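You operate a simulated robot arm through the tools that you are given. There is no shell and no other tool. Be economical: measure what you need, move in short steps, check, and stop when the job is done.

You run a simulated robot arm. Do the job below in one go: nothing can be reset, and whatever is moved stays where it is left.

Task
Clamp the piece marked LONG on the SIZE plate, roll its bubbles out, then free it.
Fine: use the hand roller without band and put it back; the piece stays on the plate. Set down upright: hand roller without band. What is to be rubbed or washed off counts as gone when no trace of it is left.

Only the result counts: the job must be done as asked and must still hold three seconds after the hand-in. Knocking over, shifting, dropping, spilling or breaking anything else fails it.

Robot
A 7-joint arm with a fingered hand on a trunk, on a base that drives. Base frame: it is fixed to the floor where the robot stands at the start and does not move with it; the origin is under the middle of the robot, x ahead of it, y to its left, z up; the surface under the hand at the start is at about z = 0.8. Lengths are in m, angles in rad, forces in N, time in s.
Its first joint turns from -2.897 to 2.897 rad. Places, roughly: clamp with yellow knob [0.7, 0.6, 0.9]; hand roller without band (5x9x12 cm) [0.7, 0.1, 0.8]; top of the plate marked size [0.6, 0.5, 0.8]. Payload 4 kg.
The tool frame sits at the grasp point between the pads (the TCP): z along the fingers, y along the line on which they close. The tips reach 0.03 m beyond it. The gripper opens to 0.104 m. The gripper's body begins 0.035 m behind the TCP. The gripper is a hand of 4 fingers: y runs from the thumb to the fingers, the wrist lies at [-0.015, -0.113, -0.19] in the tool frame, and closing takes about 1.5 s.
Orientation is told as [roll, pitch, yaw] about the base's x, y, z axes, in that order, counted from this pose: with the fingers straight down and the wrist toward the robot, the tool's x, y and z point along [0, 1, 0], [1, 0, 0] and [0, 0, -1] of the base frame.

Tools
- The arm moves only by the tool drive_tool. Its argument "rows" is a list of rows, each a list of 2 entries, a list of its own where there are three numbers: the turn, a rotation vector about the tool's x, y, z in units of 60 degrees (1.0 is 60 degrees), then the shift along the tool's x, y, z in units of 300 mm (1.0 is 300 mm). In form: [[[ax, ay, az], [dx, dy, dz]], ...]. A call has 1 to 10 rows; each row is the pose to reach, as a shift and turn from the pose commanded when the call began, along the tool's axes at that moment. "claw" is the gripper command, from -1 (shut) to 1 (fully open), values between in proportion, set as the call begins (left out, the last holds). A call with a number of a shift or a turn outside -1 to 1 is refused whole. Each row takes 0.2 s and may step no farther than 0.05 m and 0.15 rad from the row before; otherwise, or with a gripper value out of range, the whole call is refused. A pose out of reach is approached as far as the arm can. The call stops where the force on the tool passes 40 N (or 10 N more than at its start, if that is more) or the arm is blocked; 0.2 s more then pass. Each finger travels about 0.153 m/s and halts on what it meets, pressing with about 29 N; the grip force reading is that of the motor and also rises with nothing between the fingers. The clock runs only during rows and for 0.2 s after the last one: add rows that repeat a pose to give the fingers time. The reply holds the time, the measured pose of the TCP, the force on the tool along the base axes, the opening and the grip force, in the units named above and with some noise, with the torque about the TCP (base axes, N m) and any sound that the robot's microphone picked up, and new pictures: "pictures" is both (left out), scene, wrist or none.
- Cameras (640 x 400 px; columns grow to the right, rows downward): "scene" is now at [0.3446, 0.2097, 1.2478]; the picture's right is [0.02, -1.00, 0.00], its down [-0.46, -0.01, -0.89] and it looks along [0.89, 0.02, -0.46] (base axes); focal length 214 px, centre (320, 200). "wrist" rides on the gripper at [0.061, -0.092, -0.13] in the tool frame; the picture's right is [-0.81, 0.28, -0.52], its down [-0.53, -0.71, 0.46] and it looks along [-0.24, 0.64, 0.72] (tool axes); focal length 275 px, centre (320, 200). There is no depth. A picture from a camera that has moved, and an enlarged one, comes with that camera's place and axes in the base frame and with its lens. The place of the scene camera against the robot may be out by one fixed shift of up to 0.018 m in any direction.
- steer(legs): drives the robot by 1 to 6 legs, each [ahead, left, turn to the left] in m, m and rad, along the robot's own axes; the way and the turn of a leg run together, so that a leg with both is an arc; at most 1.5 m and 3.142 rad a leg. The arm and the cameras ride along, it lands a little off, and it stops where it bumps. It gives what a move gives, and a new picture of the scene camera.
- curl_fingers(index, middle, ring, thumb_bend, thumb_turn): sets how far each is bent, from 0 (flat) to 100 (curled in); at 30 the hand is open as for a grip, at 70 the pads meet at the TCP. One left out holds its place. A second passes; each finger stops where it meets its share of the squeeze, and holds until it gets a number again. A gripper value or a shape takes the hand back. It gives what a move gives, with no picture; readings hold the bend of each and the force on the fingers (four entries, about 0 where the hand has none), thumb and palm. thumb_turn goes from beside the hand (0) to across from the fingers (100), as for a grip.
- set_grasp(shape): the hand has 4 fingers and takes this shape, open, in about a second: jaw (thumb against the fingers, like two jaws); tri (thumb and two fingers); tip (a fingertip pinch); poke (one finger out to press); point (the index stretched); flat (the hand flat); cup (the hand cupped); fist (a fist). The gripper value then closes the fingers along that shape, each until it touches; the sizes above hold for jaw. It gives what a move gives, with no picture.
- head_to(pan, tilt): turns the head with the scene camera to pan (to the left, within 2.496 rad either way) and tilt (down, from -0.506 to 1.204), counted from straight ahead of the robot. It gives what a move gives, and a new picture of the scene camera.
- enlarge(camera, box): a new picture of the part [left, top, right, bottom] of that camera's present view, enlarged. No time passes.
- hand_in(): hands the job in; it is judged then, once.

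Go step by step. Nothing tells you exact positions but the pictures and the camera data: compare them with the known pose of the tool, close in by small moves and look again before you grip or let go. The budget is 120 turns and 260 pictures, counting those below and the enlarged ones. Unless the task says otherwise, let go and move clear before handing in, and close with one line.

The tools are called after "Request:" by a JSON object that holds its "method" and its "body". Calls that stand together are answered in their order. drive_tool: Moves the arm, as the interface text tells. Its arguments: {"type":"object","properties":{"rows":{"type":"array"},"claw":{"type":"number"},"pictures":{"type":"string","enum":["both","scene","wrist","none"]}},"required":["rows"]} The other tools are called the same way: set_grasp (shape) gives the hand a shape; curl_fingers (index, middle, ring, thumb_bend, thumb_turn) moves the fingers one by one; steer (legs) drives the base; head_to (pan, tilt) turns the head that bears the scene camera; enlarge (camera, box) takes an enlarged picture of a part of a camera's view; hand_in () hands the job in.

At the start:

```text
time_s: 0.0
tcp_pos: [0.7305, 0.1013, 1.3216]
ee_rot: [0.0, -0.002, -0.001]
contact_force: [-0.5, 1.2, 1.2]
moment: [0.02, -0.03, 0.01]
grip_width: 0.1037
finger_force: 0.1
shape: jaw
bend: [30.0, 30.0, 30.0, 30.0, 98.0]
finger forces: [0.0, 0.0, 0.0, 0.1, 0.0, 0.0]
robot x, y, heading: [-0.0009, 0.002, 0.001]
head pan, tilt: [0.024, 0.475]
```

scene: 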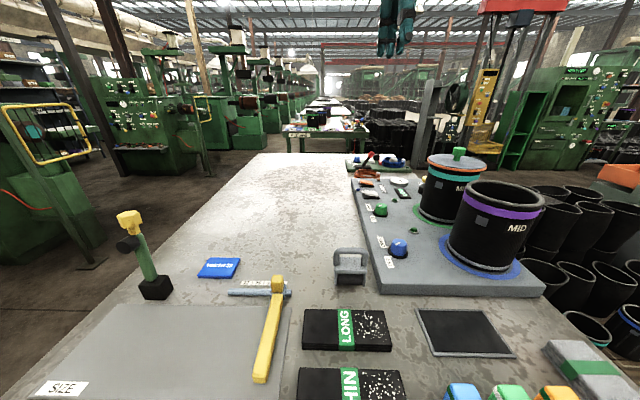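
wrist: 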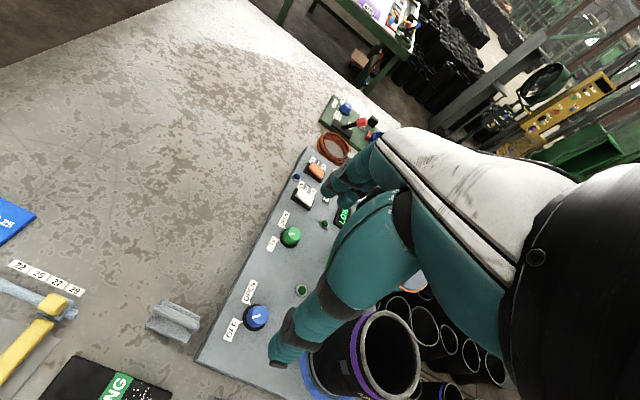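

I see the SIZE plate at left with a clamp post and a yellow bar, the LONG piece right of it, and a grey object behind LONG that may be a roller. I'll look closer before moving.

Request:
{"method": "enlarge", "body": {"camera": "scene", "box": [20, 190, 340, 400]}}

Request:
{"method": "enlarge", "body": {"camera": "scene", "box": [280, 140, 640, 400]}}

Request:
{"method": "head_to", "body": {"pan": 0.3, "tilt": 1.0}}

```text
1.90 times, centred on (180, 295) of scene
camera zoom: at [0.3446, 0.2097, 1.2478], right [0.02, -1.0, 0.0], down [-0.46, -0.01, -0.89], along [0.89, 0.02, -0.46], focal length 408 px, centre (587, 19)
```

zoom: 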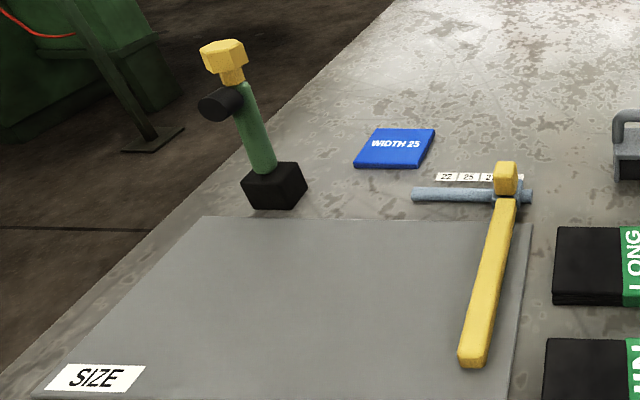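

```text
1.54 times, centred on (460, 270) of scene
camera zoom: at [0.3446, 0.2097, 1.2478], right [0.02, -1.0, 0.0], down [-0.46, -0.01, -0.89], along [0.89, 0.02, -0.46], focal length 330 px, centre (105, 92)
```

zoom: 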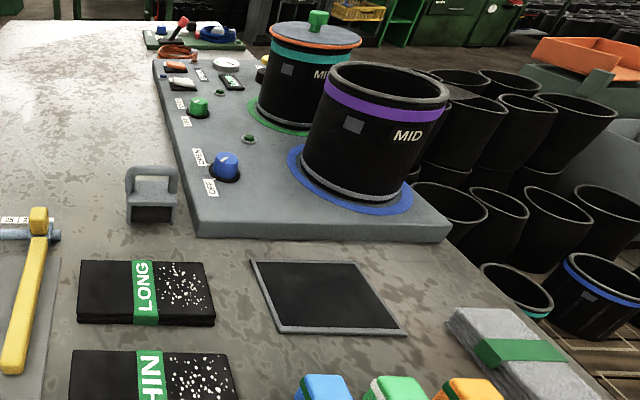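

```text
time_s: 0.9
tcp_pos: [0.729, 0.1009, 1.3211]
ee_rot: [-0.001, 0.0, 0.0]
contact_force: [0.9, -0.2, 0.0]
moment: [0.02, -0.02, -0.01]
grip_width: 0.1035
finger_force: 0.1
shape: jaw
bend: [30.0, 30.0, 30.0, 30.0, 98.0]
finger forces: [0.0, 0.0, 0.0, 0.1, 0.1, 0.0]
robot x, y, heading: [-0.0004, -0.0002, 0.001]
head pan, tilt: [0.3, 1.0]
camera scene: at [0.3197, 0.2281, 1.2045], right [0.3, -0.96, 0.0], down [-0.8, -0.25, -0.54], along [0.52, 0.16, -0.84], focal length 214 px, centre (320, 200)
```

scene: 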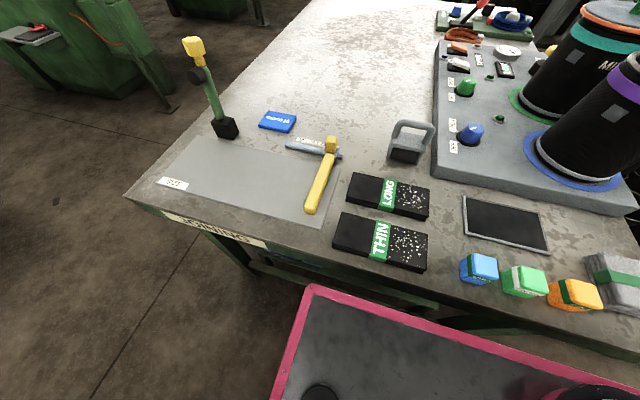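

The clamp post looks like a lever with a black pad, standing at the far edge of the plate. I'll enlarge for details of the clamp, the roller and the piece.

Request:
{"method": "enlarge", "body": {"camera": "scene", "box": [140, 20, 350, 230]}}

Request:
{"method": "enlarge", "body": {"camera": "scene", "box": [300, 100, 460, 280]}}

Request:
{"method": "enlarge", "body": {"camera": "scene", "box": [430, 0, 640, 120]}}

Request:
{"method": "enlarge", "body": {"camera": "scene", "box": [440, 180, 640, 330]}}

```text
1.90 times, centred on (245, 125) of scene
camera zoom: at [0.3197, 0.2281, 1.2045], right [0.3, -0.96, 0.0], down [-0.8, -0.25, -0.54], along [0.52, 0.16, -0.84], focal length 408 px, centre (463, 343)
```

zoom: 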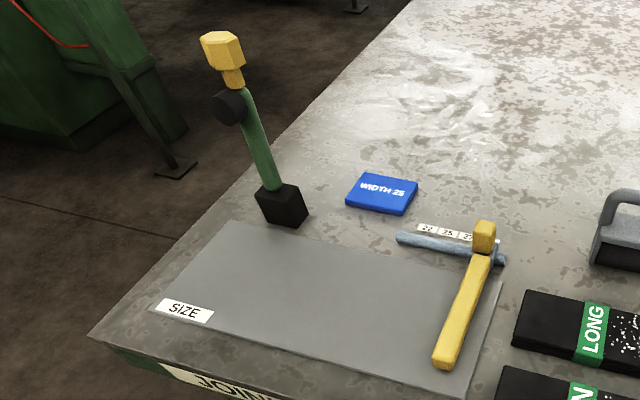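

```text
2.22 times, centred on (380, 190) of scene
camera zoom: at [0.3197, 0.2281, 1.2045], right [0.3, -0.96, 0.0], down [-0.8, -0.25, -0.54], along [0.52, 0.16, -0.84], focal length 477 px, centre (187, 222)
```

zoom: 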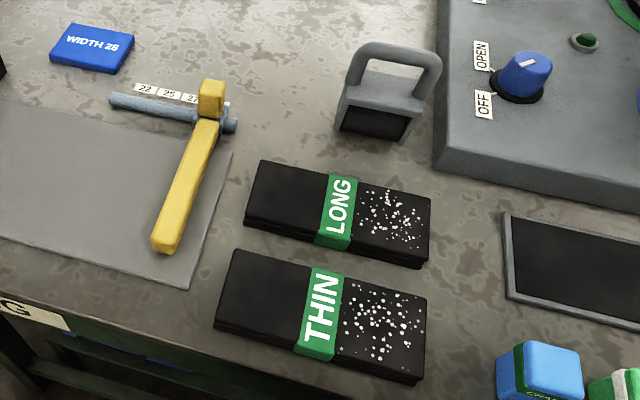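

```text
3.05 times, centred on (535, 60) of scene
camera zoom: at [0.3197, 0.2281, 1.2045], right [0.3, -0.96, 0.0], down [-0.8, -0.25, -0.54], along [0.52, 0.16, -0.84], focal length 654 px, centre (-335, 627)
```

zoom: 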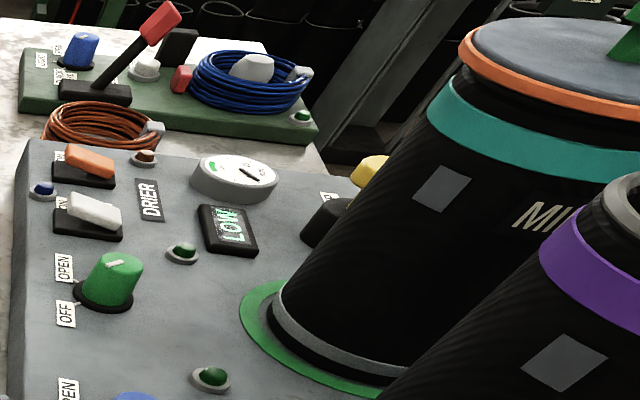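

```text
2.67 times, centred on (540, 255) of scene
camera zoom: at [0.3197, 0.2281, 1.2045], right [0.3, -0.96, 0.0], down [-0.8, -0.25, -0.54], along [0.52, 0.16, -0.84], focal length 572 px, centre (-267, 53)
```

zoom: 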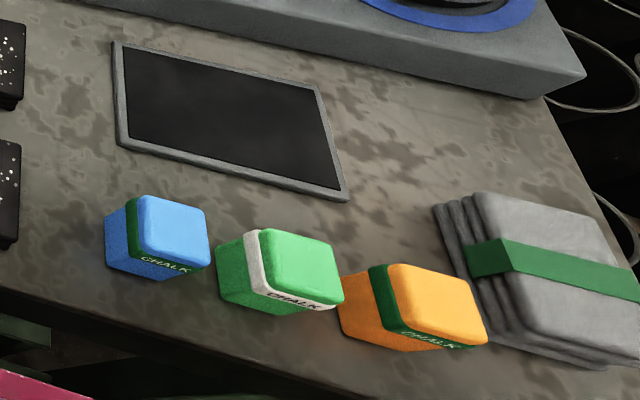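

The roller is the grey D‑handled tool at about (0.75, 0.14); LONG is at about (0.62, 0.16), which is too close for the arm. I'll drive back and left a bit so that everything is within reach.

Request:
{"method": "steer", "body": {"legs": [[-0.12, 0.2, 0]]}}

```text
time_s: 2.7
tcp_pos: [0.6095, 0.3002, 1.3208]
ee_rot: [-0.001, 0.0, -0.002]
contact_force: [-0.3, -1.1, -0.1]
moment: [-0.01, 0.0, -0.02]
grip_width: 0.1035
finger_force: 0.0
shape: jaw
bend: [30.0, 30.0, 30.0, 30.0, 98.0]
finger forces: [0.0, 0.0, 0.0, 0.0, 0.0, 0.0]
robot x, y, heading: [-0.1197, 0.2017, -0.005]
head pan, tilt: [0.3, 1.0]
camera scene: at [0.1997, 0.4286, 1.2045], right [0.29, -0.96, 0.0], down [-0.8, -0.25, -0.54], along [0.52, 0.16, -0.84], focal length 214 px, centre (320, 200)
```

scene: 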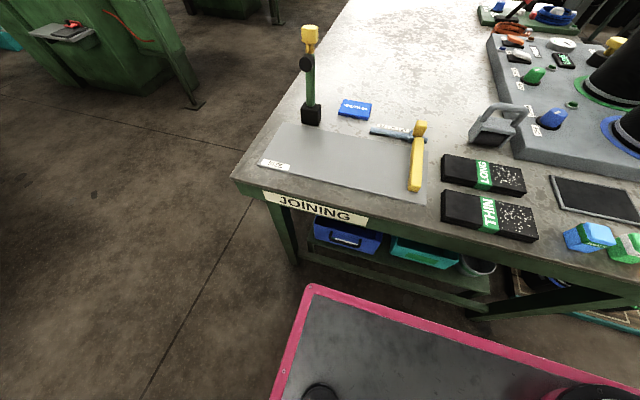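

Now I take a second view for parallax on the clamp and the pieces.

Request:
{"method": "enlarge", "body": {"camera": "scene", "box": [240, 10, 440, 210]}}

Request:
{"method": "enlarge", "body": {"camera": "scene", "box": [420, 80, 580, 250]}}

```text
2.00 times, centred on (340, 110) of scene
camera zoom: at [0.1997, 0.4286, 1.2045], right [0.29, -0.96, 0.0], down [-0.8, -0.25, -0.54], along [0.52, 0.16, -0.84], focal length 429 px, centre (280, 380)
```

zoom: 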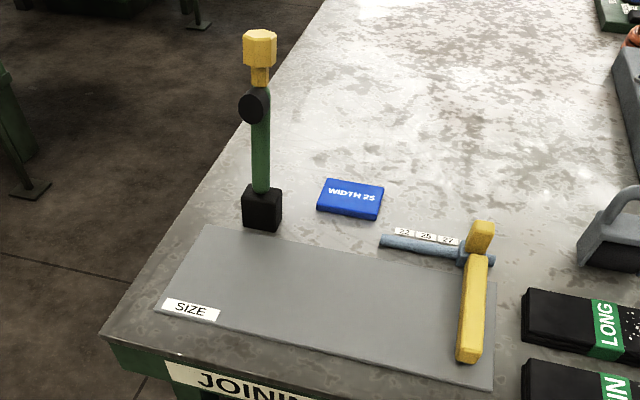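

```text
2.35 times, centred on (500, 165) of scene
camera zoom: at [0.1997, 0.4286, 1.2045], right [0.29, -0.96, 0.0], down [-0.8, -0.25, -0.54], along [0.52, 0.16, -0.84], focal length 505 px, centre (-104, 282)
```

zoom: 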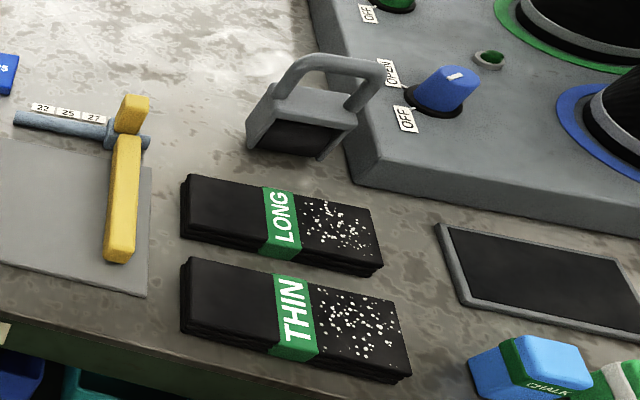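

The clamp's pad faces the robot (about (0.69, 0.616, 0.964)) and the knob is at (0.706, 0.61, 1.014), so the lever folds toward −x and presses near (0.585, 0.61). Next I move above LONG and look.

Request:
{"method": "drive_tool", "body": {"rows": [[[0, 0, 0], [-0.066, 0.005, 0.14]], [[0, 0, 0], [-0.131, 0.01, 0.28]], [[0, 0, 0], [-0.2, 0.015, 0.42]], [[0, 0, 0], [-0.26, 0.02, 0.56]], [[0, 0, 0], [-0.33, 0.025, 0.7]], [[0, 0, 0], [-0.4, 0.03, 0.84]], [[0, 0, 0], [-0.46, 0.035, 0.97]], [[0, 0, 0], [-0.46, 0.035, 0.97]]], "claw": 1}}

Request:
{"method": "head_to", "body": {"pan": 0.1, "tilt": 0.75}}

```text
time_s: 4.5
tcp_pos: [0.6195, 0.1643, 1.0298]
ee_rot: [-0.001, 0.0, -0.004]
contact_force: [0.4, 0.4, 0.2]
moment: [0.01, -0.03, -0.02]
grip_width: 0.1038
finger_force: 0.2
shape: jaw
bend: [30.0, 30.0, 30.0, 30.0, 98.0]
finger forces: [0.0, 0.0, 0.0, 0.0, 0.1, 0.0]
robot x, y, heading: [-0.1219, 0.2057, -0.005]
head pan, tilt: [0.3, 1.0]
camera scene: at [0.1997, 0.4286, 1.2045], right [0.29, -0.96, 0.0], down [-0.8, -0.25, -0.54], along [0.52, 0.16, -0.84], focal length 214 px, centre (320, 200)
camera wrist: at [0.5288, 0.226, 1.1613], right [0.27, -0.81, 0.52], down [-0.72, -0.53, -0.46], along [0.64, -0.25, -0.72], focal length 275 px, centre (320, 200)
```

scene: 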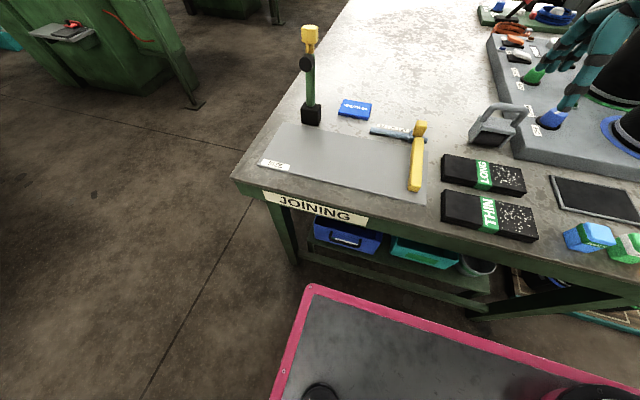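
wrist: 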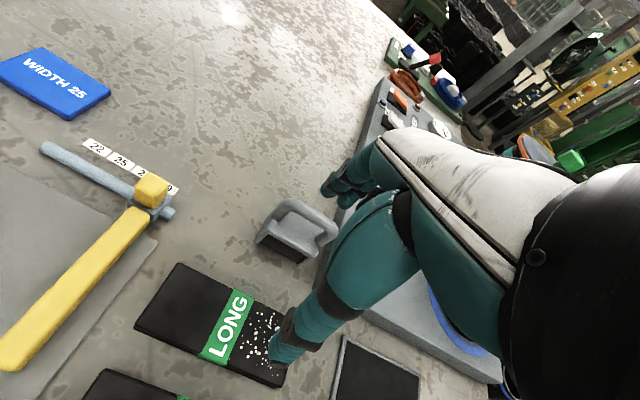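

```text
time_s: 5.3
tcp_pos: [0.6191, 0.1641, 1.0308]
ee_rot: [0.0, -0.001, -0.004]
contact_force: [0.1, 0.3, 0.6]
moment: [0.01, 0.0, -0.02]
grip_width: 0.1035
finger_force: 0.0
shape: jaw
bend: [30.0, 30.0, 30.0, 30.0, 98.0]
finger forces: [0.0, 0.1, 0.0, 0.0, 0.0, 0.1]
robot x, y, heading: [-0.1193, 0.2034, -0.004]
head pan, tilt: [0.099, 0.75]
camera scene: at [0.2156, 0.4162, 1.2235], right [0.1, -1.0, 0.0], down [-0.68, -0.07, -0.73], along [0.73, 0.07, -0.68], focal length 214 px, centre (320, 200)
```

scene: 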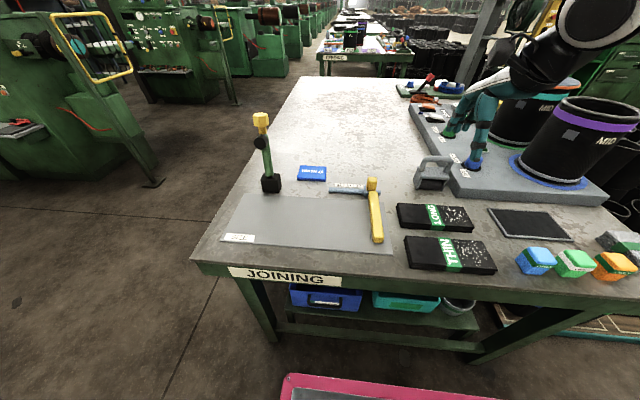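

The wrist camera puts LONG's centre at about (0.599, 0.156), 0.07 × 0.169 m, so the scene camera is off by about 0.02 in x. There is a 3.5 cm gap to THIN for the thumb; I lower over it.

Request:
{"method": "drive_tool", "body": {"rows": [[[0, 0, 0], [-0.027, -0.068, 0.1]], [[0, 0, 0], [-0.027, -0.068, 0.23]], [[0, 0, 0], [-0.027, -0.068, 0.36]], [[0, 0, 0], [-0.027, -0.068, 0.48]], [[0, 0, 0], [-0.027, -0.068, 0.55]], [[0, 0, 0], [-0.027, -0.068, 0.55]]], "claw": 0.8}}

Request:
{"method": "enlarge", "body": {"camera": "scene", "box": [360, 150, 520, 290]}}

```text
time_s: 6.7
tcp_pos: [0.5974, 0.1543, 0.8643]
ee_rot: [-0.001, 0.001, -0.003]
contact_force: [0.3, -0.5, -0.2]
moment: [0.03, -0.03, 0.02]
grip_width: 0.0935
finger_force: 0.1
shape: jaw
bend: [29.0, 32.0, 30.0, 35.0, 98.0]
finger forces: [0.1, 0.0, 0.0, 0.1, 0.1, 0.1]
robot x, y, heading: [-0.1181, 0.2027, -0.005]
head pan, tilt: [0.099, 0.75]
camera scene: at [0.2155, 0.4163, 1.2236], right [0.1, -1.0, 0.0], down [-0.68, -0.07, -0.73], along [0.73, 0.07, -0.68], focal length 214 px, centre (320, 200)
camera wrist: at [0.5077, 0.2167, 0.9957], right [0.27, -0.81, 0.52], down [-0.72, -0.53, -0.46], along [0.64, -0.25, -0.72], focal length 275 px, centre (320, 200)
```

scene: 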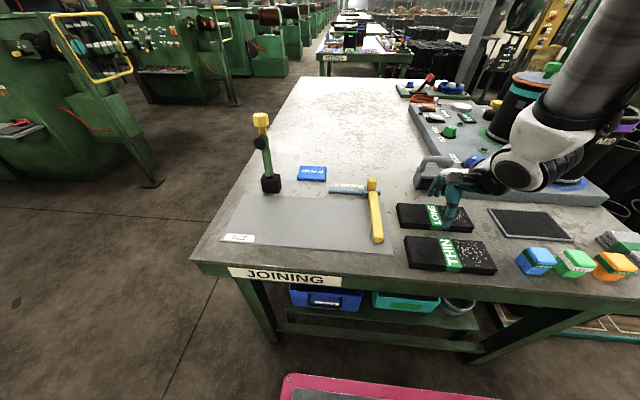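
wrist: 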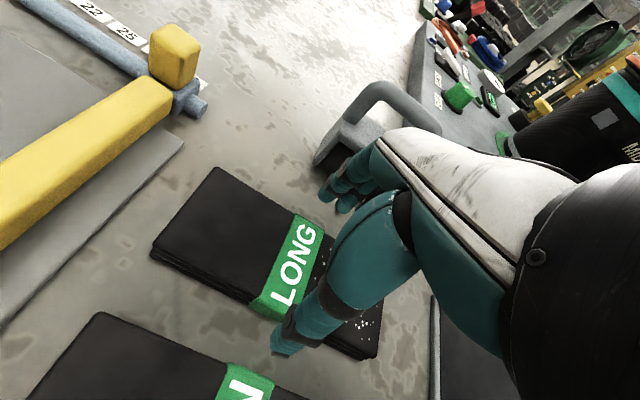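

```text
2.86 times, centred on (440, 220) of scene
camera zoom: at [0.2155, 0.4163, 1.2236], right [0.1, -1.0, 0.0], down [-0.68, -0.07, -0.73], along [0.73, 0.07, -0.68], focal length 613 px, centre (-23, 143)
```

zoom: 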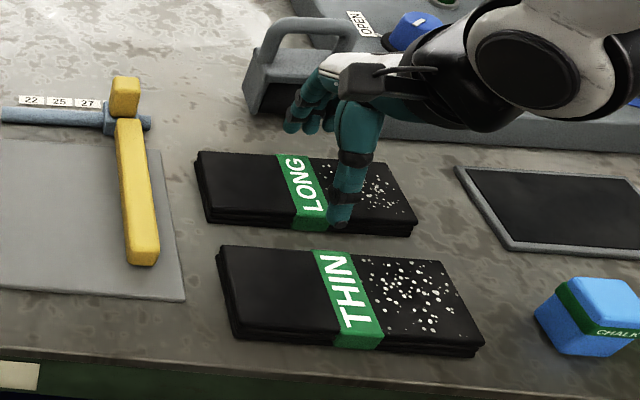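

The thumb is over the gap and the fingers are beyond the far edge. I go down 2.6 cm and close.

Request:
{"method": "drive_tool", "body": {"rows": [[[0, 0, 0], [0, 0, 0.045]], [[0, 0, 0], [0, 0, 0.087]], [[0, 0, 0], [0, 0, 0.087]]]}}

Request:
{"method": "drive_tool", "body": {"rows": [[[0, 0, 0], [0, 0, 0]], [[0, 0, 0], [0, 0, 0]], [[0, 0, 0], [0, 0, 0]], [[0, 0, 0], [0, 0, 0]], [[0, 0, 0], [0, 0, 0]], [[0, 0, 0], [0, 0, 0]], [[0, 0, 0], [0, 0, 0]]], "claw": -1}}

Request:
{"method": "enlarge", "body": {"camera": "scene", "box": [360, 150, 520, 290]}}

```text
time_s: 7.5
tcp_pos: [0.5987, 0.1543, 0.8396]
ee_rot: [0.001, 0.001, -0.003]
contact_force: [0.2, -0.1, 0.5]
moment: [-0.02, -0.02, 0.0]
grip_width: 0.0937
finger_force: 0.0
shape: jaw
bend: [29.0, 32.0, 30.0, 35.0, 98.0]
finger forces: [0.0, 0.0, 0.1, 0.0, 0.0, 0.1]
robot x, y, heading: [-0.1195, 0.2008, -0.006]
head pan, tilt: [0.099, 0.75]
camera scene: at [0.2156, 0.4162, 1.2236], right [0.1, -1.0, 0.0], down [-0.68, -0.07, -0.73], along [0.73, 0.07, -0.68], focal length 214 px, centre (320, 200)
camera wrist: at [0.5082, 0.2165, 0.9708], right [0.27, -0.81, 0.52], down [-0.72, -0.53, -0.46], along [0.64, -0.25, -0.72], focal length 275 px, centre (320, 200)
```

scene: 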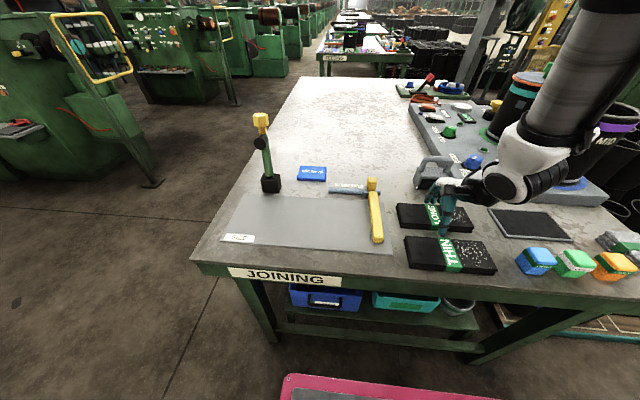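
wrist: 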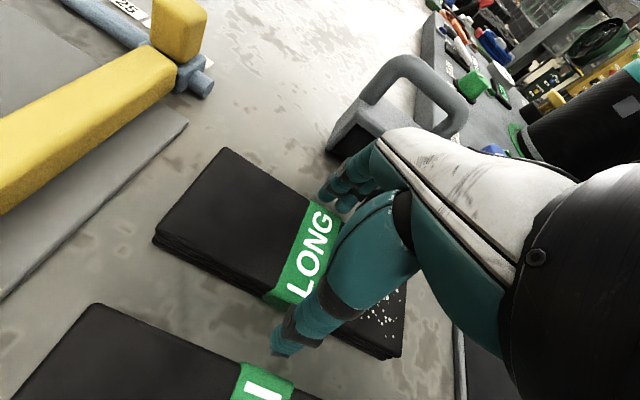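

```text
time_s: 9.1
tcp_pos: [0.5982, 0.1549, 0.8388]
ee_rot: [-0.001, 0.001, -0.004]
contact_force: [0.4, -0.1, 0.4]
moment: [-0.01, 0.01, 0.04]
grip_width: 0.0692
finger_force: 29.0
shape: jaw
bend: [28.0, 38.0, 35.0, 62.0, 99.0]
finger forces: [14.8, 8.0, 3.7, 0.0, 26.4, 0.1]
robot x, y, heading: [-0.1234, 0.1998, -0.003]
head pan, tilt: [0.099, 0.75]
camera scene: at [0.2156, 0.4162, 1.2236], right [0.1, -1.0, 0.0], down [-0.68, -0.07, -0.73], along [0.73, 0.07, -0.68], focal length 214 px, centre (320, 200)
camera wrist: at [0.5082, 0.2165, 0.9708], right [0.27, -0.81, 0.52], down [-0.72, -0.53, -0.46], along [0.64, -0.25, -0.72], focal length 275 px, centre (320, 200)
```

scene: 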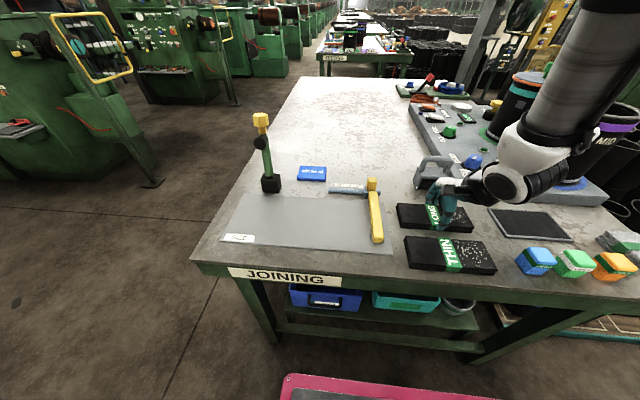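
wrist: 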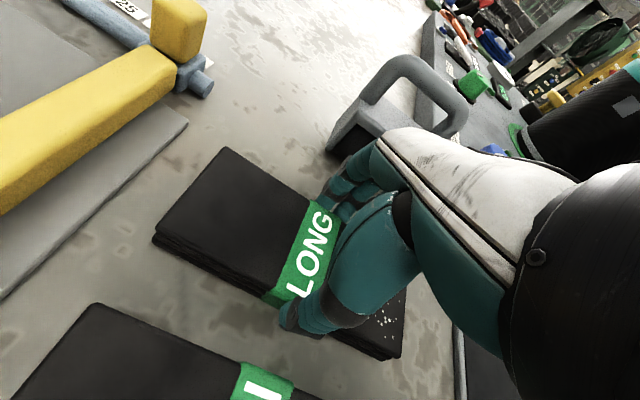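

```text
2.86 times, centred on (440, 220) of scene
camera zoom: at [0.2156, 0.4162, 1.2236], right [0.1, -1.0, 0.0], down [-0.68, -0.07, -0.73], along [0.73, 0.07, -0.68], focal length 613 px, centre (-23, 143)
```

zoom: 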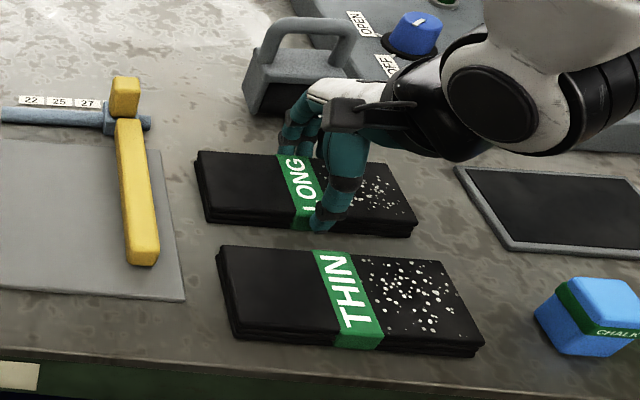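

LONG is gripped (0.069 m). I lift it and carry it left over the plate, then look.

Request:
{"method": "drive_tool", "body": {"rows": [[[0, 0, 0], [0, 0, -0.1]], [[0, 0, 0], [0, 0, -0.25]], [[0, 0, 0], [0, 0, -0.4]], [[0, 0, 0], [0.1, -0.02, -0.5]], [[0, 0, 0], [0.25, -0.04, -0.5]], [[0, 0, 0], [0.4, -0.06, -0.5]], [[0, 0, 0], [0.55, -0.08, -0.5]], [[0, 0, 0], [0.7, -0.1, -0.5]], [[0, 0, 0], [0.7, -0.1, -0.5]]]}}

Request:
{"method": "head_to", "body": {"pan": 0.3, "tilt": 0.75}}

```text
time_s: 11.1
tcp_pos: [0.571, 0.3635, 0.9892]
ee_rot: [-0.001, 0.0, -0.003]
contact_force: [0.1, 0.3, -2.6]
moment: [-0.02, -0.01, 0.0]
grip_width: 0.069
finger_force: 29.2
shape: jaw
bend: [28.0, 38.0, 35.0, 62.0, 99.0]
finger forces: [14.9, 7.8, 3.8, 0.1, 26.3, 0.0]
robot x, y, heading: [-0.1218, 0.1987, 0.0]
head pan, tilt: [0.099, 0.75]
camera scene: at [0.2156, 0.4163, 1.2236], right [0.1, -1.0, 0.0], down [-0.68, -0.07, -0.73], along [0.73, 0.07, -0.68], focal length 214 px, centre (320, 200)
camera wrist: at [0.4787, 0.4254, 1.1201], right [0.27, -0.81, 0.52], down [-0.72, -0.53, -0.46], along [0.64, -0.25, -0.72], focal length 275 px, centre (320, 200)
```

scene: 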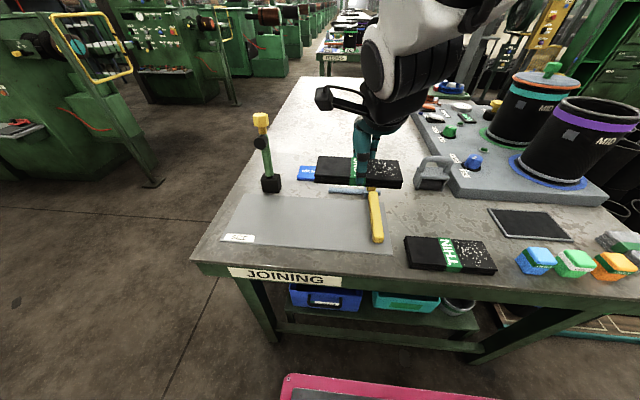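
wrist: 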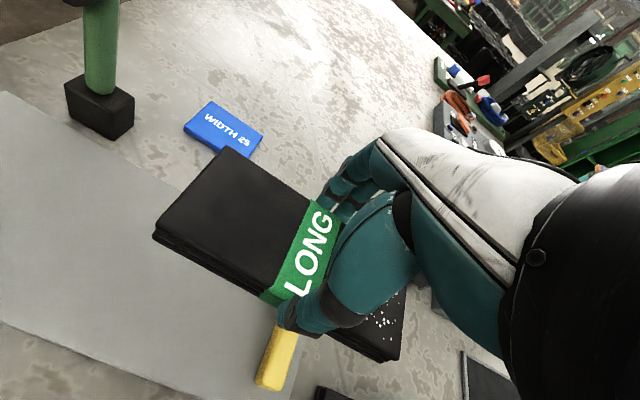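

```text
time_s: 11.8
tcp_pos: [0.5691, 0.3631, 0.9904]
ee_rot: [0.0, -0.001, -0.003]
contact_force: [1.3, 0.3, -2.8]
moment: [-0.04, 0.02, 0.0]
grip_width: 0.0687
finger_force: 28.7
shape: jaw
bend: [28.0, 38.0, 35.0, 62.0, 99.0]
finger forces: [14.9, 7.8, 3.7, 0.1, 26.3, 0.0]
robot x, y, heading: [-0.1187, 0.2011, -0.004]
head pan, tilt: [0.3, 0.75]
camera scene: at [0.2124, 0.4325, 1.2236], right [0.29, -0.96, 0.0], down [-0.65, -0.2, -0.73], along [0.7, 0.21, -0.68], focal length 214 px, centre (320, 200)
```

scene: 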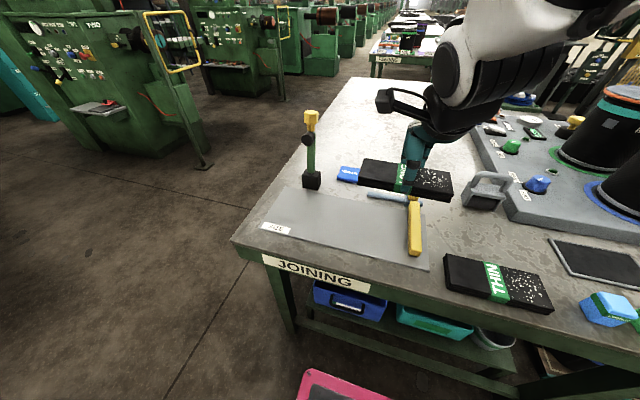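

By the wrist camera the clamp's block is centred at about (0.683, 0.60), with the plate spanning x 0.48–0.65. I place LONG's centre at (0.565, 0.548), so that the pad lands on the plain half.

Request:
{"method": "drive_tool", "body": {"rows": [[[0, 0, 0], [0.15, -0.01, 0]], [[0, 0, 0], [0.3, -0.01, 0]], [[0, 0, 0], [0.45, -0.01, 0]], [[0, 0, 0], [0.613, -0.01, 0.0]], [[0, 0, 0], [0.613, -0.01, 0.15]], [[0, 0, 0], [0.613, -0.01, 0.3]], [[0, 0, 0], [0.613, -0.01, 0.4]], [[0, 0, 0], [0.613, -0.01, 0.4]]]}}

Request:
{"method": "enlarge", "body": {"camera": "scene", "box": [240, 90, 460, 290]}}

```text
time_s: 13.1
tcp_pos: [0.5676, 0.561, 1.0024]
ee_rot: [0.168, 0.008, 0.0]
contact_force: [1.1, 1.0, -2.7]
moment: [-0.04, 0.05, -0.01]
grip_width: 0.0687
finger_force: 29.4
shape: jaw
bend: [28.0, 38.0, 35.0, 62.0, 99.0]
finger forces: [15.0, 7.9, 3.8, 0.0, 26.5, 0.0]
robot x, y, heading: [-0.1234, 0.2039, -0.005]
head pan, tilt: [0.3, 0.75]
stopped in row 6: the arm was blocked; the commanded pose is now the measured one
camera scene: at [0.2021, 0.4494, 1.2183], right [0.51, -0.86, 0.0], down [-0.62, -0.37, -0.69], along [0.59, 0.35, -0.73], focal length 214 px, centre (320, 200)
camera wrist: at [0.4768, 0.6013, 1.1423], right [0.28, -0.89, 0.37], down [-0.72, -0.45, -0.53], along [0.64, -0.12, -0.76], focal length 275 px, centre (320, 200)
```

scene: 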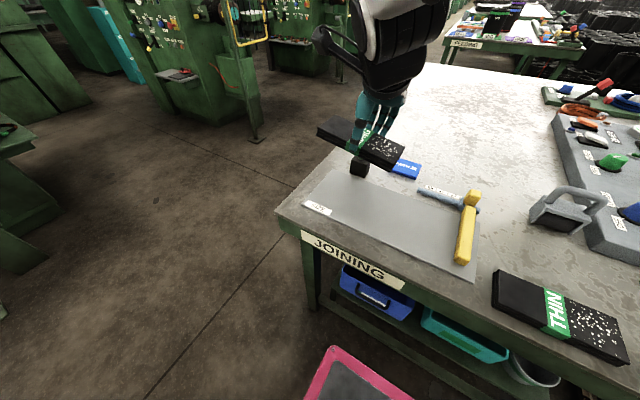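
wrist: 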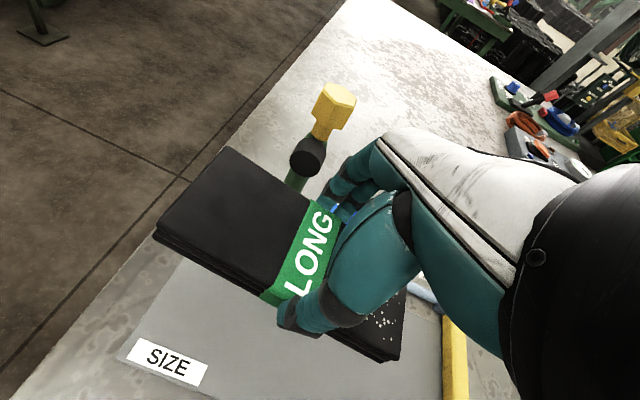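

```text
2.00 times, centred on (350, 190) of scene
camera zoom: at [0.2021, 0.4494, 1.2183], right [0.51, -0.86, 0.0], down [-0.62, -0.37, -0.69], along [0.59, 0.35, -0.73], focal length 429 px, centre (260, 220)
```

zoom: 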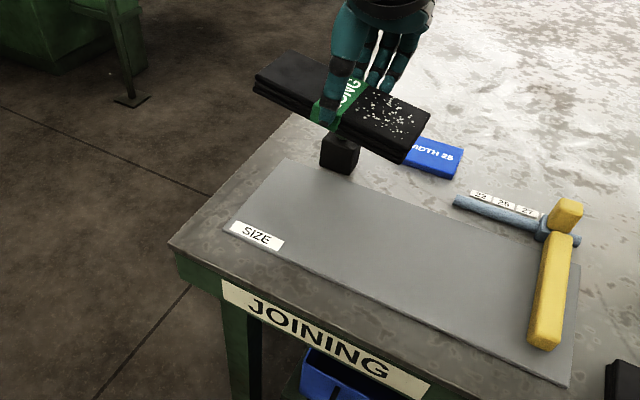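

The arm was blocked, with tiny tool forces but the head camera displaced, so the arm has run into the head. I'll retract right and then drive the robot left so that the work lies ahead of it.

Request:
{"method": "drive_tool", "body": {"rows": [[[0, 0, 0], [-0.1, 0, -0.03]], [[0, -0.08, 0], [-0.22, 0, -0.06]], [[0, -0.16, 0], [-0.35, 0, -0.1]], [[0, -0.16, 0], [-0.5, 0, -0.13]], [[0, -0.16, 0], [-0.6, 0, -0.16]], [[0, -0.16, 0], [-0.6, 0, -0.16]]]}}

```text
time_s: 14.5
tcp_pos: [0.5655, 0.3727, 1.0182]
ee_rot: [-0.006, 0.009, -0.004]
contact_force: [-0.4, -0.1, -2.8]
moment: [-0.01, -0.03, -0.03]
grip_width: 0.0687
finger_force: 29.2
shape: jaw
bend: [28.0, 38.0, 35.0, 62.0, 99.0]
finger forces: [15.0, 7.7, 3.7, 0.0, 26.4, 0.0]
robot x, y, heading: [-0.1196, 0.1982, -0.005]
head pan, tilt: [0.3, 0.75]
camera scene: at [0.2124, 0.4325, 1.2236], right [0.29, -0.96, 0.0], down [-0.65, -0.2, -0.73], along [0.7, 0.21, -0.68], focal length 214 px, centre (320, 200)
camera wrist: at [0.4757, 0.4361, 1.149], right [0.27, -0.81, 0.52], down [-0.72, -0.53, -0.45], along [0.64, -0.25, -0.73], focal length 275 px, centre (320, 200)
```

scene: 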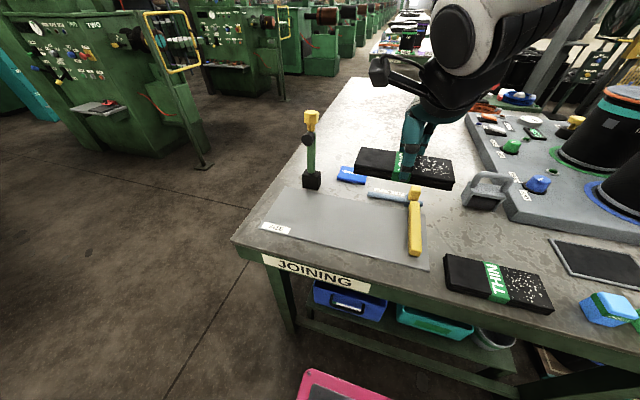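
wrist: 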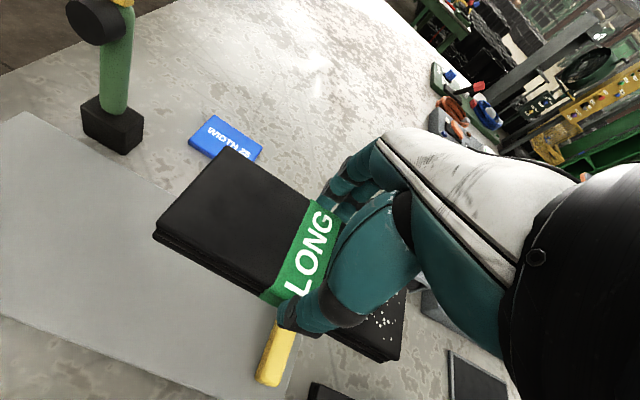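

The head is back in place. I back up slightly and drive left 0.25 m with the piece held high.

Request:
{"method": "steer", "body": {"legs": [[-0.06, 0, 0], [0, 0.25, 0]]}}

```text
time_s: 15.6
tcp_pos: [0.5127, 0.378, 1.0183]
ee_rot: [-0.007, 0.01, 0.0]
contact_force: [0.2, -0.3, -3.0]
moment: [-0.03, 0.02, 0.02]
grip_width: 0.0686
finger_force: 29.3
shape: jaw
bend: [28.0, 38.0, 35.0, 62.0, 99.0]
finger forces: [15.2, 7.9, 3.8, 0.0, 26.8, 0.1]
robot x, y, heading: [-0.1724, 0.2067, -0.003]
head pan, tilt: [0.3, 0.75]
stopped in leg 1: the robot was blocked; the commanded pose is now the measured one
camera scene: at [0.1602, 0.4347, 1.2236], right [0.3, -0.96, 0.0], down [-0.65, -0.2, -0.73], along [0.7, 0.22, -0.68], focal length 214 px, centre (320, 200)
```

scene: 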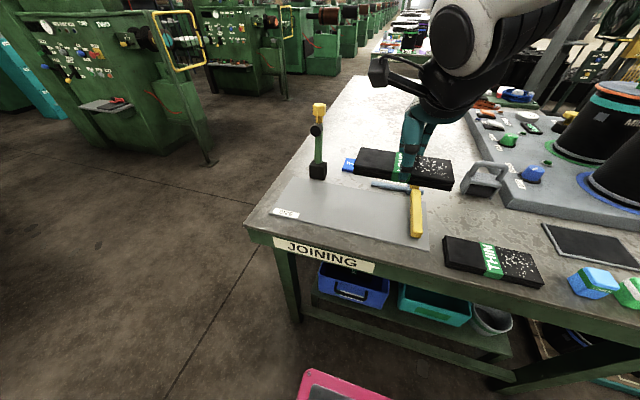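

Something behind the robot stops it there; I come forward 1.5 cm and go left.

Request:
{"method": "steer", "body": {"legs": [[0.015, 0, 0], [0, 0.24, 0]]}}

```text
time_s: 17.7
tcp_pos: [0.5284, 0.6124, 1.018]
ee_rot: [-0.007, 0.008, -0.003]
contact_force: [0.3, -0.3, -1.7]
moment: [0.0, 0.0, -0.01]
grip_width: 0.0688
finger_force: 29.4
shape: jaw
bend: [28.0, 38.0, 35.0, 62.0, 99.0]
finger forces: [15.2, 7.9, 3.7, 0.1, 26.8, 0.1]
robot x, y, heading: [-0.1577, 0.4381, -0.003]
head pan, tilt: [0.3, 0.75]
camera scene: at [0.1763, 0.6699, 1.2236], right [0.29, -0.96, 0.0], down [-0.65, -0.2, -0.73], along [0.7, 0.21, -0.68], focal length 214 px, centre (320, 200)
```

scene: 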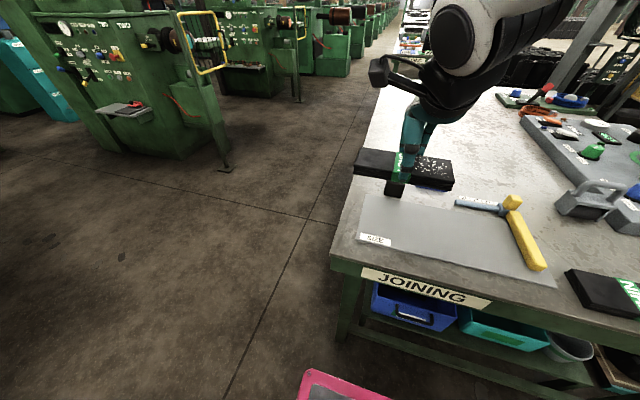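

Now I bring the piece over its spot (0.565, 0.548) and lower to about z 0.87.

Request:
{"method": "drive_tool", "body": {"rows": [[[0, 0, 0], [-0.11, 0.06, 0]], [[0, 0, 0], [-0.215, 0.122, 0.05]], [[0, 0, 0], [-0.215, 0.122, 0.2]], [[0, 0, 0], [-0.215, 0.122, 0.35]], [[0, 0, 0], [-0.215, 0.122, 0.48]], [[0, 0, 0], [-0.215, 0.122, 0.48]]]}}

Request:
{"method": "head_to", "body": {"pan": -0.1, "tilt": 0.9}}

Request:
{"method": "enlarge", "body": {"camera": "scene", "box": [260, 80, 480, 260]}}

```text
time_s: 19.1
tcp_pos: [0.5653, 0.547, 0.8733]
ee_rot: [-0.008, 0.008, -0.003]
contact_force: [0.0, 0.1, -2.7]
moment: [-0.03, -0.03, 0.02]
grip_width: 0.0688
finger_force: 29.2
shape: jaw
bend: [28.0, 38.0, 35.0, 62.0, 99.0]
finger forces: [15.1, 7.7, 3.7, 0.1, 26.6, 0.0]
robot x, y, heading: [-0.1578, 0.4374, -0.004]
head pan, tilt: [0.3, 0.75]
camera scene: at [0.1764, 0.6698, 1.2236], right [0.29, -0.96, 0.0], down [-0.65, -0.2, -0.73], along [0.7, 0.21, -0.68], focal length 214 px, centre (320, 200)
camera wrist: at [0.4752, 0.6097, 1.0044], right [0.28, -0.81, 0.52], down [-0.72, -0.53, -0.45], along [0.64, -0.25, -0.73], focal length 275 px, centre (320, 200)
```

scene: 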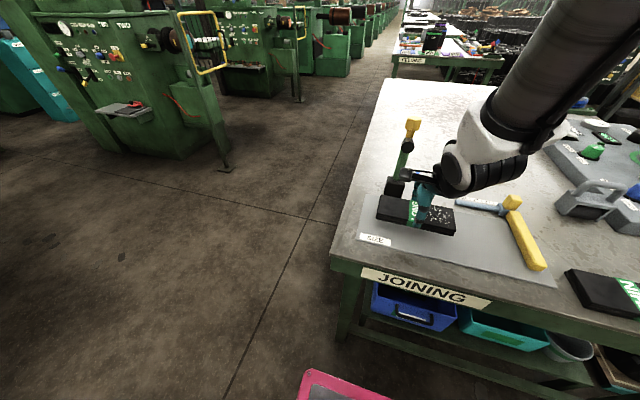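
wrist: 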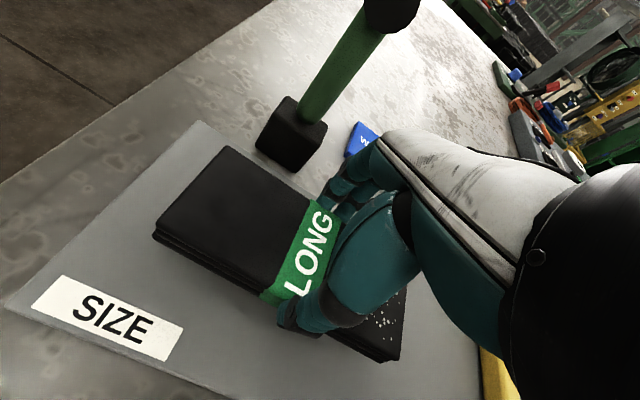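

```text
time_s: 20.0
tcp_pos: [0.5645, 0.5475, 0.8729]
ee_rot: [-0.007, 0.01, -0.005]
contact_force: [0.0, 0.2, -2.0]
moment: [0.03, -0.02, 0.01]
grip_width: 0.0684
finger_force: 29.3
shape: jaw
bend: [28.0, 38.0, 35.0, 62.0, 99.0]
finger forces: [15.1, 7.8, 3.7, 0.0, 26.6, 0.0]
robot x, y, heading: [-0.157, 0.4387, -0.007]
head pan, tilt: [-0.099, 0.901]
camera scene: at [0.1722, 0.6379, 1.2117], right [-0.1, -0.99, 0.0], down [-0.78, 0.08, -0.62], along [0.62, -0.06, -0.78], focal length 214 px, centre (320, 200)
```

scene: 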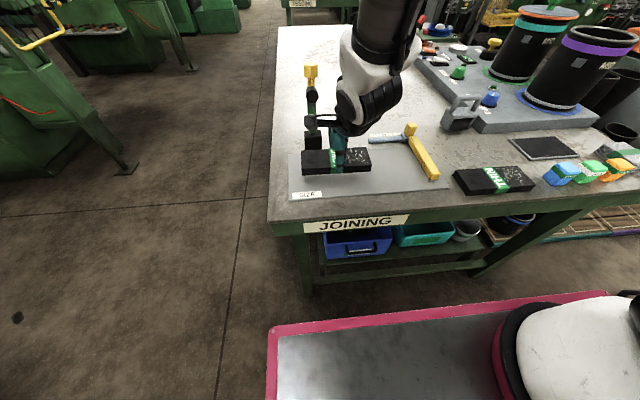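

```text
2.22 times, centred on (370, 170) of scene
camera zoom: at [0.1722, 0.6379, 1.2117], right [-0.1, -0.99, 0.0], down [-0.78, 0.08, -0.62], along [0.62, -0.06, -0.78], focal length 477 px, centre (209, 267)
```

zoom: 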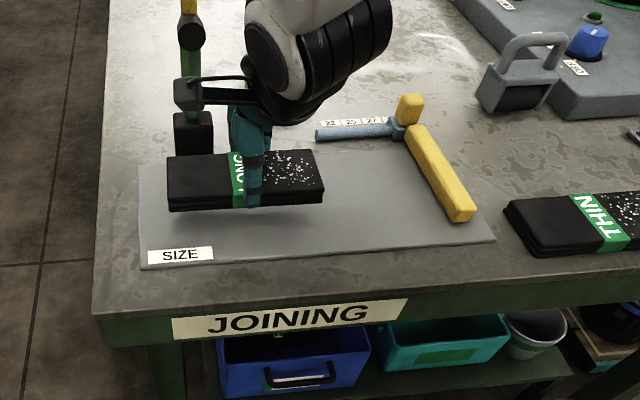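

Aligned over the plate; I lower gently until contact.

Request:
{"method": "drive_tool", "body": {"rows": [[[0, 0, 0], [0, 0, 0.04]], [[0, 0, 0], [0, 0, 0.075]], [[0, 0, 0], [0, 0, 0.085]], [[0, 0, 0], [0, 0, 0.09]]], "pictures": "wrist"}}

Request:
{"method": "enlarge", "body": {"camera": "scene", "box": [260, 100, 420, 220]}}

```text
time_s: 21.0
tcp_pos: [0.5647, 0.5467, 0.846]
ee_rot: [-0.008, 0.008, -0.003]
contact_force: [0.5, 0.0, -1.9]
moment: [0.03, -0.02, -0.06]
grip_width: 0.0686
finger_force: 29.4
shape: jaw
bend: [28.0, 38.0, 35.0, 62.0, 99.0]
finger forces: [15.1, 7.9, 3.7, 0.0, 26.3, 0.1]
robot x, y, heading: [-0.1554, 0.4378, -0.005]
head pan, tilt: [-0.099, 0.901]
camera wrist: at [0.4742, 0.609, 0.9776], right [0.28, -0.81, 0.52], down [-0.72, -0.53, -0.45], along [0.64, -0.25, -0.73], focal length 275 px, centre (320, 200)
```

wrist: 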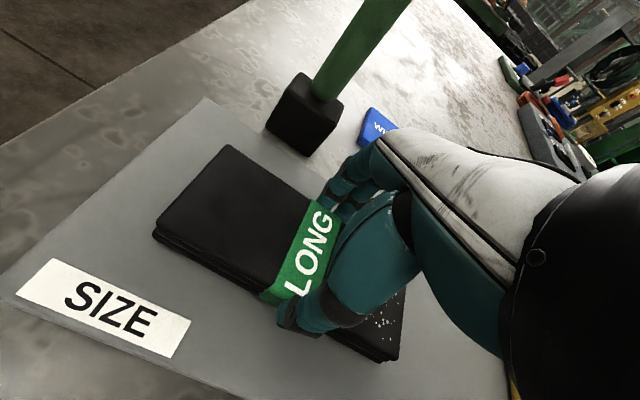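

```text
3.33 times, centred on (340, 160) of scene
camera zoom: at [0.1722, 0.6379, 1.2117], right [-0.1, -0.99, 0.0], down [-0.78, 0.08, -0.62], along [0.62, -0.06, -0.78], focal length 715 px, centre (253, 333)
```

zoom: 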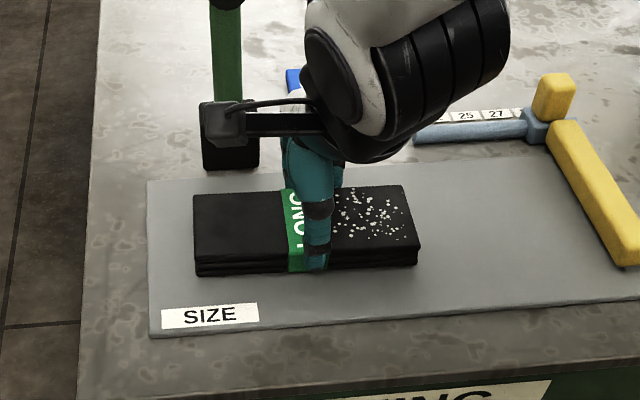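

Request:
{"method": "drive_tool", "body": {"rows": [[[0, 0, 0], [0, 0, 0.005]], [[0, 0, 0], [0, 0, 0.01]], [[0, 0, 0], [0, 0, 0.014]], [[0, 0, 0], [0, 0, 0.014]]], "pictures": "none"}}

```text
time_s: 22.0
tcp_pos: [0.5632, 0.5459, 0.8434]
ee_rot: [-0.005, 0.005, -0.004]
contact_force: [0.1, -2.5, 29.5]
moment: [-0.11, -0.14, 0.0]
grip_width: 0.0679
finger_force: 28.6
shape: jaw
bend: [28.0, 38.0, 35.0, 62.0, 99.0]
finger forces: [16.3, 9.1, 4.6, 0.1, 29.7, 0.0]
robot x, y, heading: [-0.1546, 0.4361, -0.004]
head pan, tilt: [-0.099, 0.901]
```

The piece rests on the plate (contact at z ≈ 0.844). I ease the pressure, open, and rise.

Request:
{"method": "drive_tool", "body": {"rows": [[[0, 0, 0], [0, 0, -0.004]], [[0, 0, 0], [0, 0, -0.004]]], "pictures": "none"}}

Request:
{"method": "drive_tool", "body": {"rows": [[[0, 0, 0], [0, 0, 0]], [[0, 0, 0], [0, 0, 0]], [[0, 0, 0], [0, 0, 0]], [[0, 0, 0], [0, 0, 0]], [[0, 0, 0], [0, 0, -0.1]], [[0, 0, 0], [0, 0, -0.25]], [[0, 0, 0], [0, 0, -0.4]], [[0, 0, 0], [0, 0, -0.55]], [[0, 0, 0], [0, 0, -0.55]]], "claw": 0.8}}

Request:
{"method": "enlarge", "body": {"camera": "scene", "box": [260, 50, 420, 220]}}

```text
time_s: 22.6
tcp_pos: [0.5637, 0.5474, 0.8448]
ee_rot: [-0.006, 0.008, -0.002]
contact_force: [1.1, -1.9, 21.6]
moment: [-0.09, -0.21, -0.02]
grip_width: 0.0678
finger_force: 29.1
shape: jaw
bend: [28.0, 38.0, 35.0, 62.0, 99.0]
finger forces: [16.6, 9.0, 4.6, 0.1, 29.1, 0.0]
robot x, y, heading: [-0.154, 0.4403, -0.004]
head pan, tilt: [-0.099, 0.901]
```

```text
time_s: 24.6
tcp_pos: [0.5653, 0.5483, 1.0108]
ee_rot: [-0.009, 0.008, -0.004]
contact_force: [-0.9, -0.5, 1.3]
moment: [-0.02, -0.01, -0.02]
grip_width: 0.0931
finger_force: 0.0
shape: jaw
bend: [29.0, 32.0, 30.0, 35.0, 98.0]
finger forces: [0.0, 0.1, 0.0, 0.0, 0.1, 0.1]
robot x, y, heading: [-0.1538, 0.4365, -0.001]
head pan, tilt: [-0.099, 0.901]
camera scene: at [0.1722, 0.6378, 1.2117], right [-0.1, -0.99, 0.0], down [-0.78, 0.08, -0.62], along [0.62, -0.06, -0.78], focal length 214 px, centre (320, 200)
camera wrist: at [0.475, 0.6105, 1.1418], right [0.28, -0.81, 0.52], down [-0.72, -0.53, -0.45], along [0.64, -0.25, -0.73], focal length 275 px, centre (320, 200)
```

scene: 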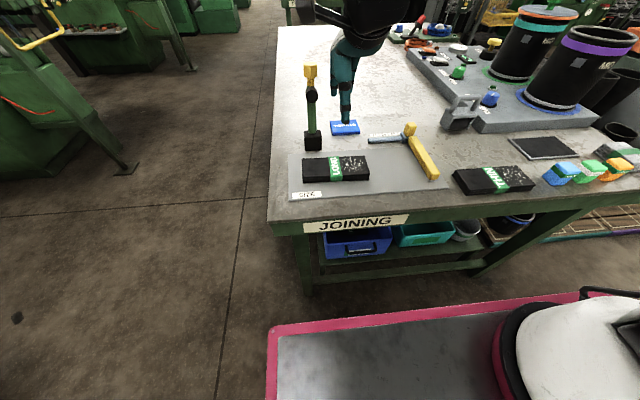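
wrist: 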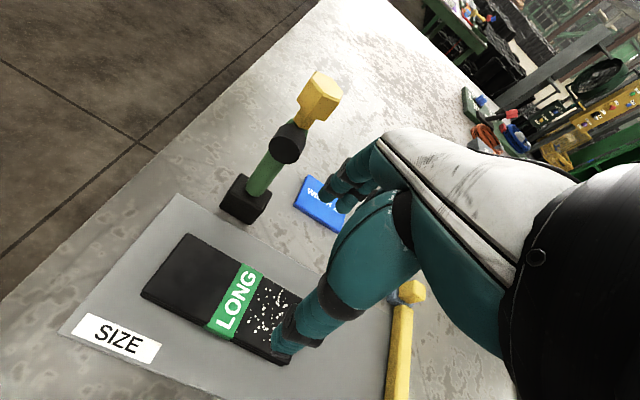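

```text
2.35 times, centred on (340, 135) of scene
camera zoom: at [0.1722, 0.6378, 1.2117], right [-0.1, -0.99, 0.0], down [-0.78, 0.08, -0.62], along [0.62, -0.06, -0.78], focal length 505 px, centre (273, 353)
```

zoom: 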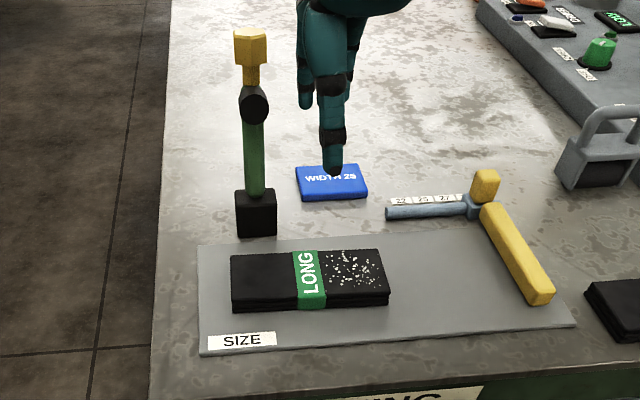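

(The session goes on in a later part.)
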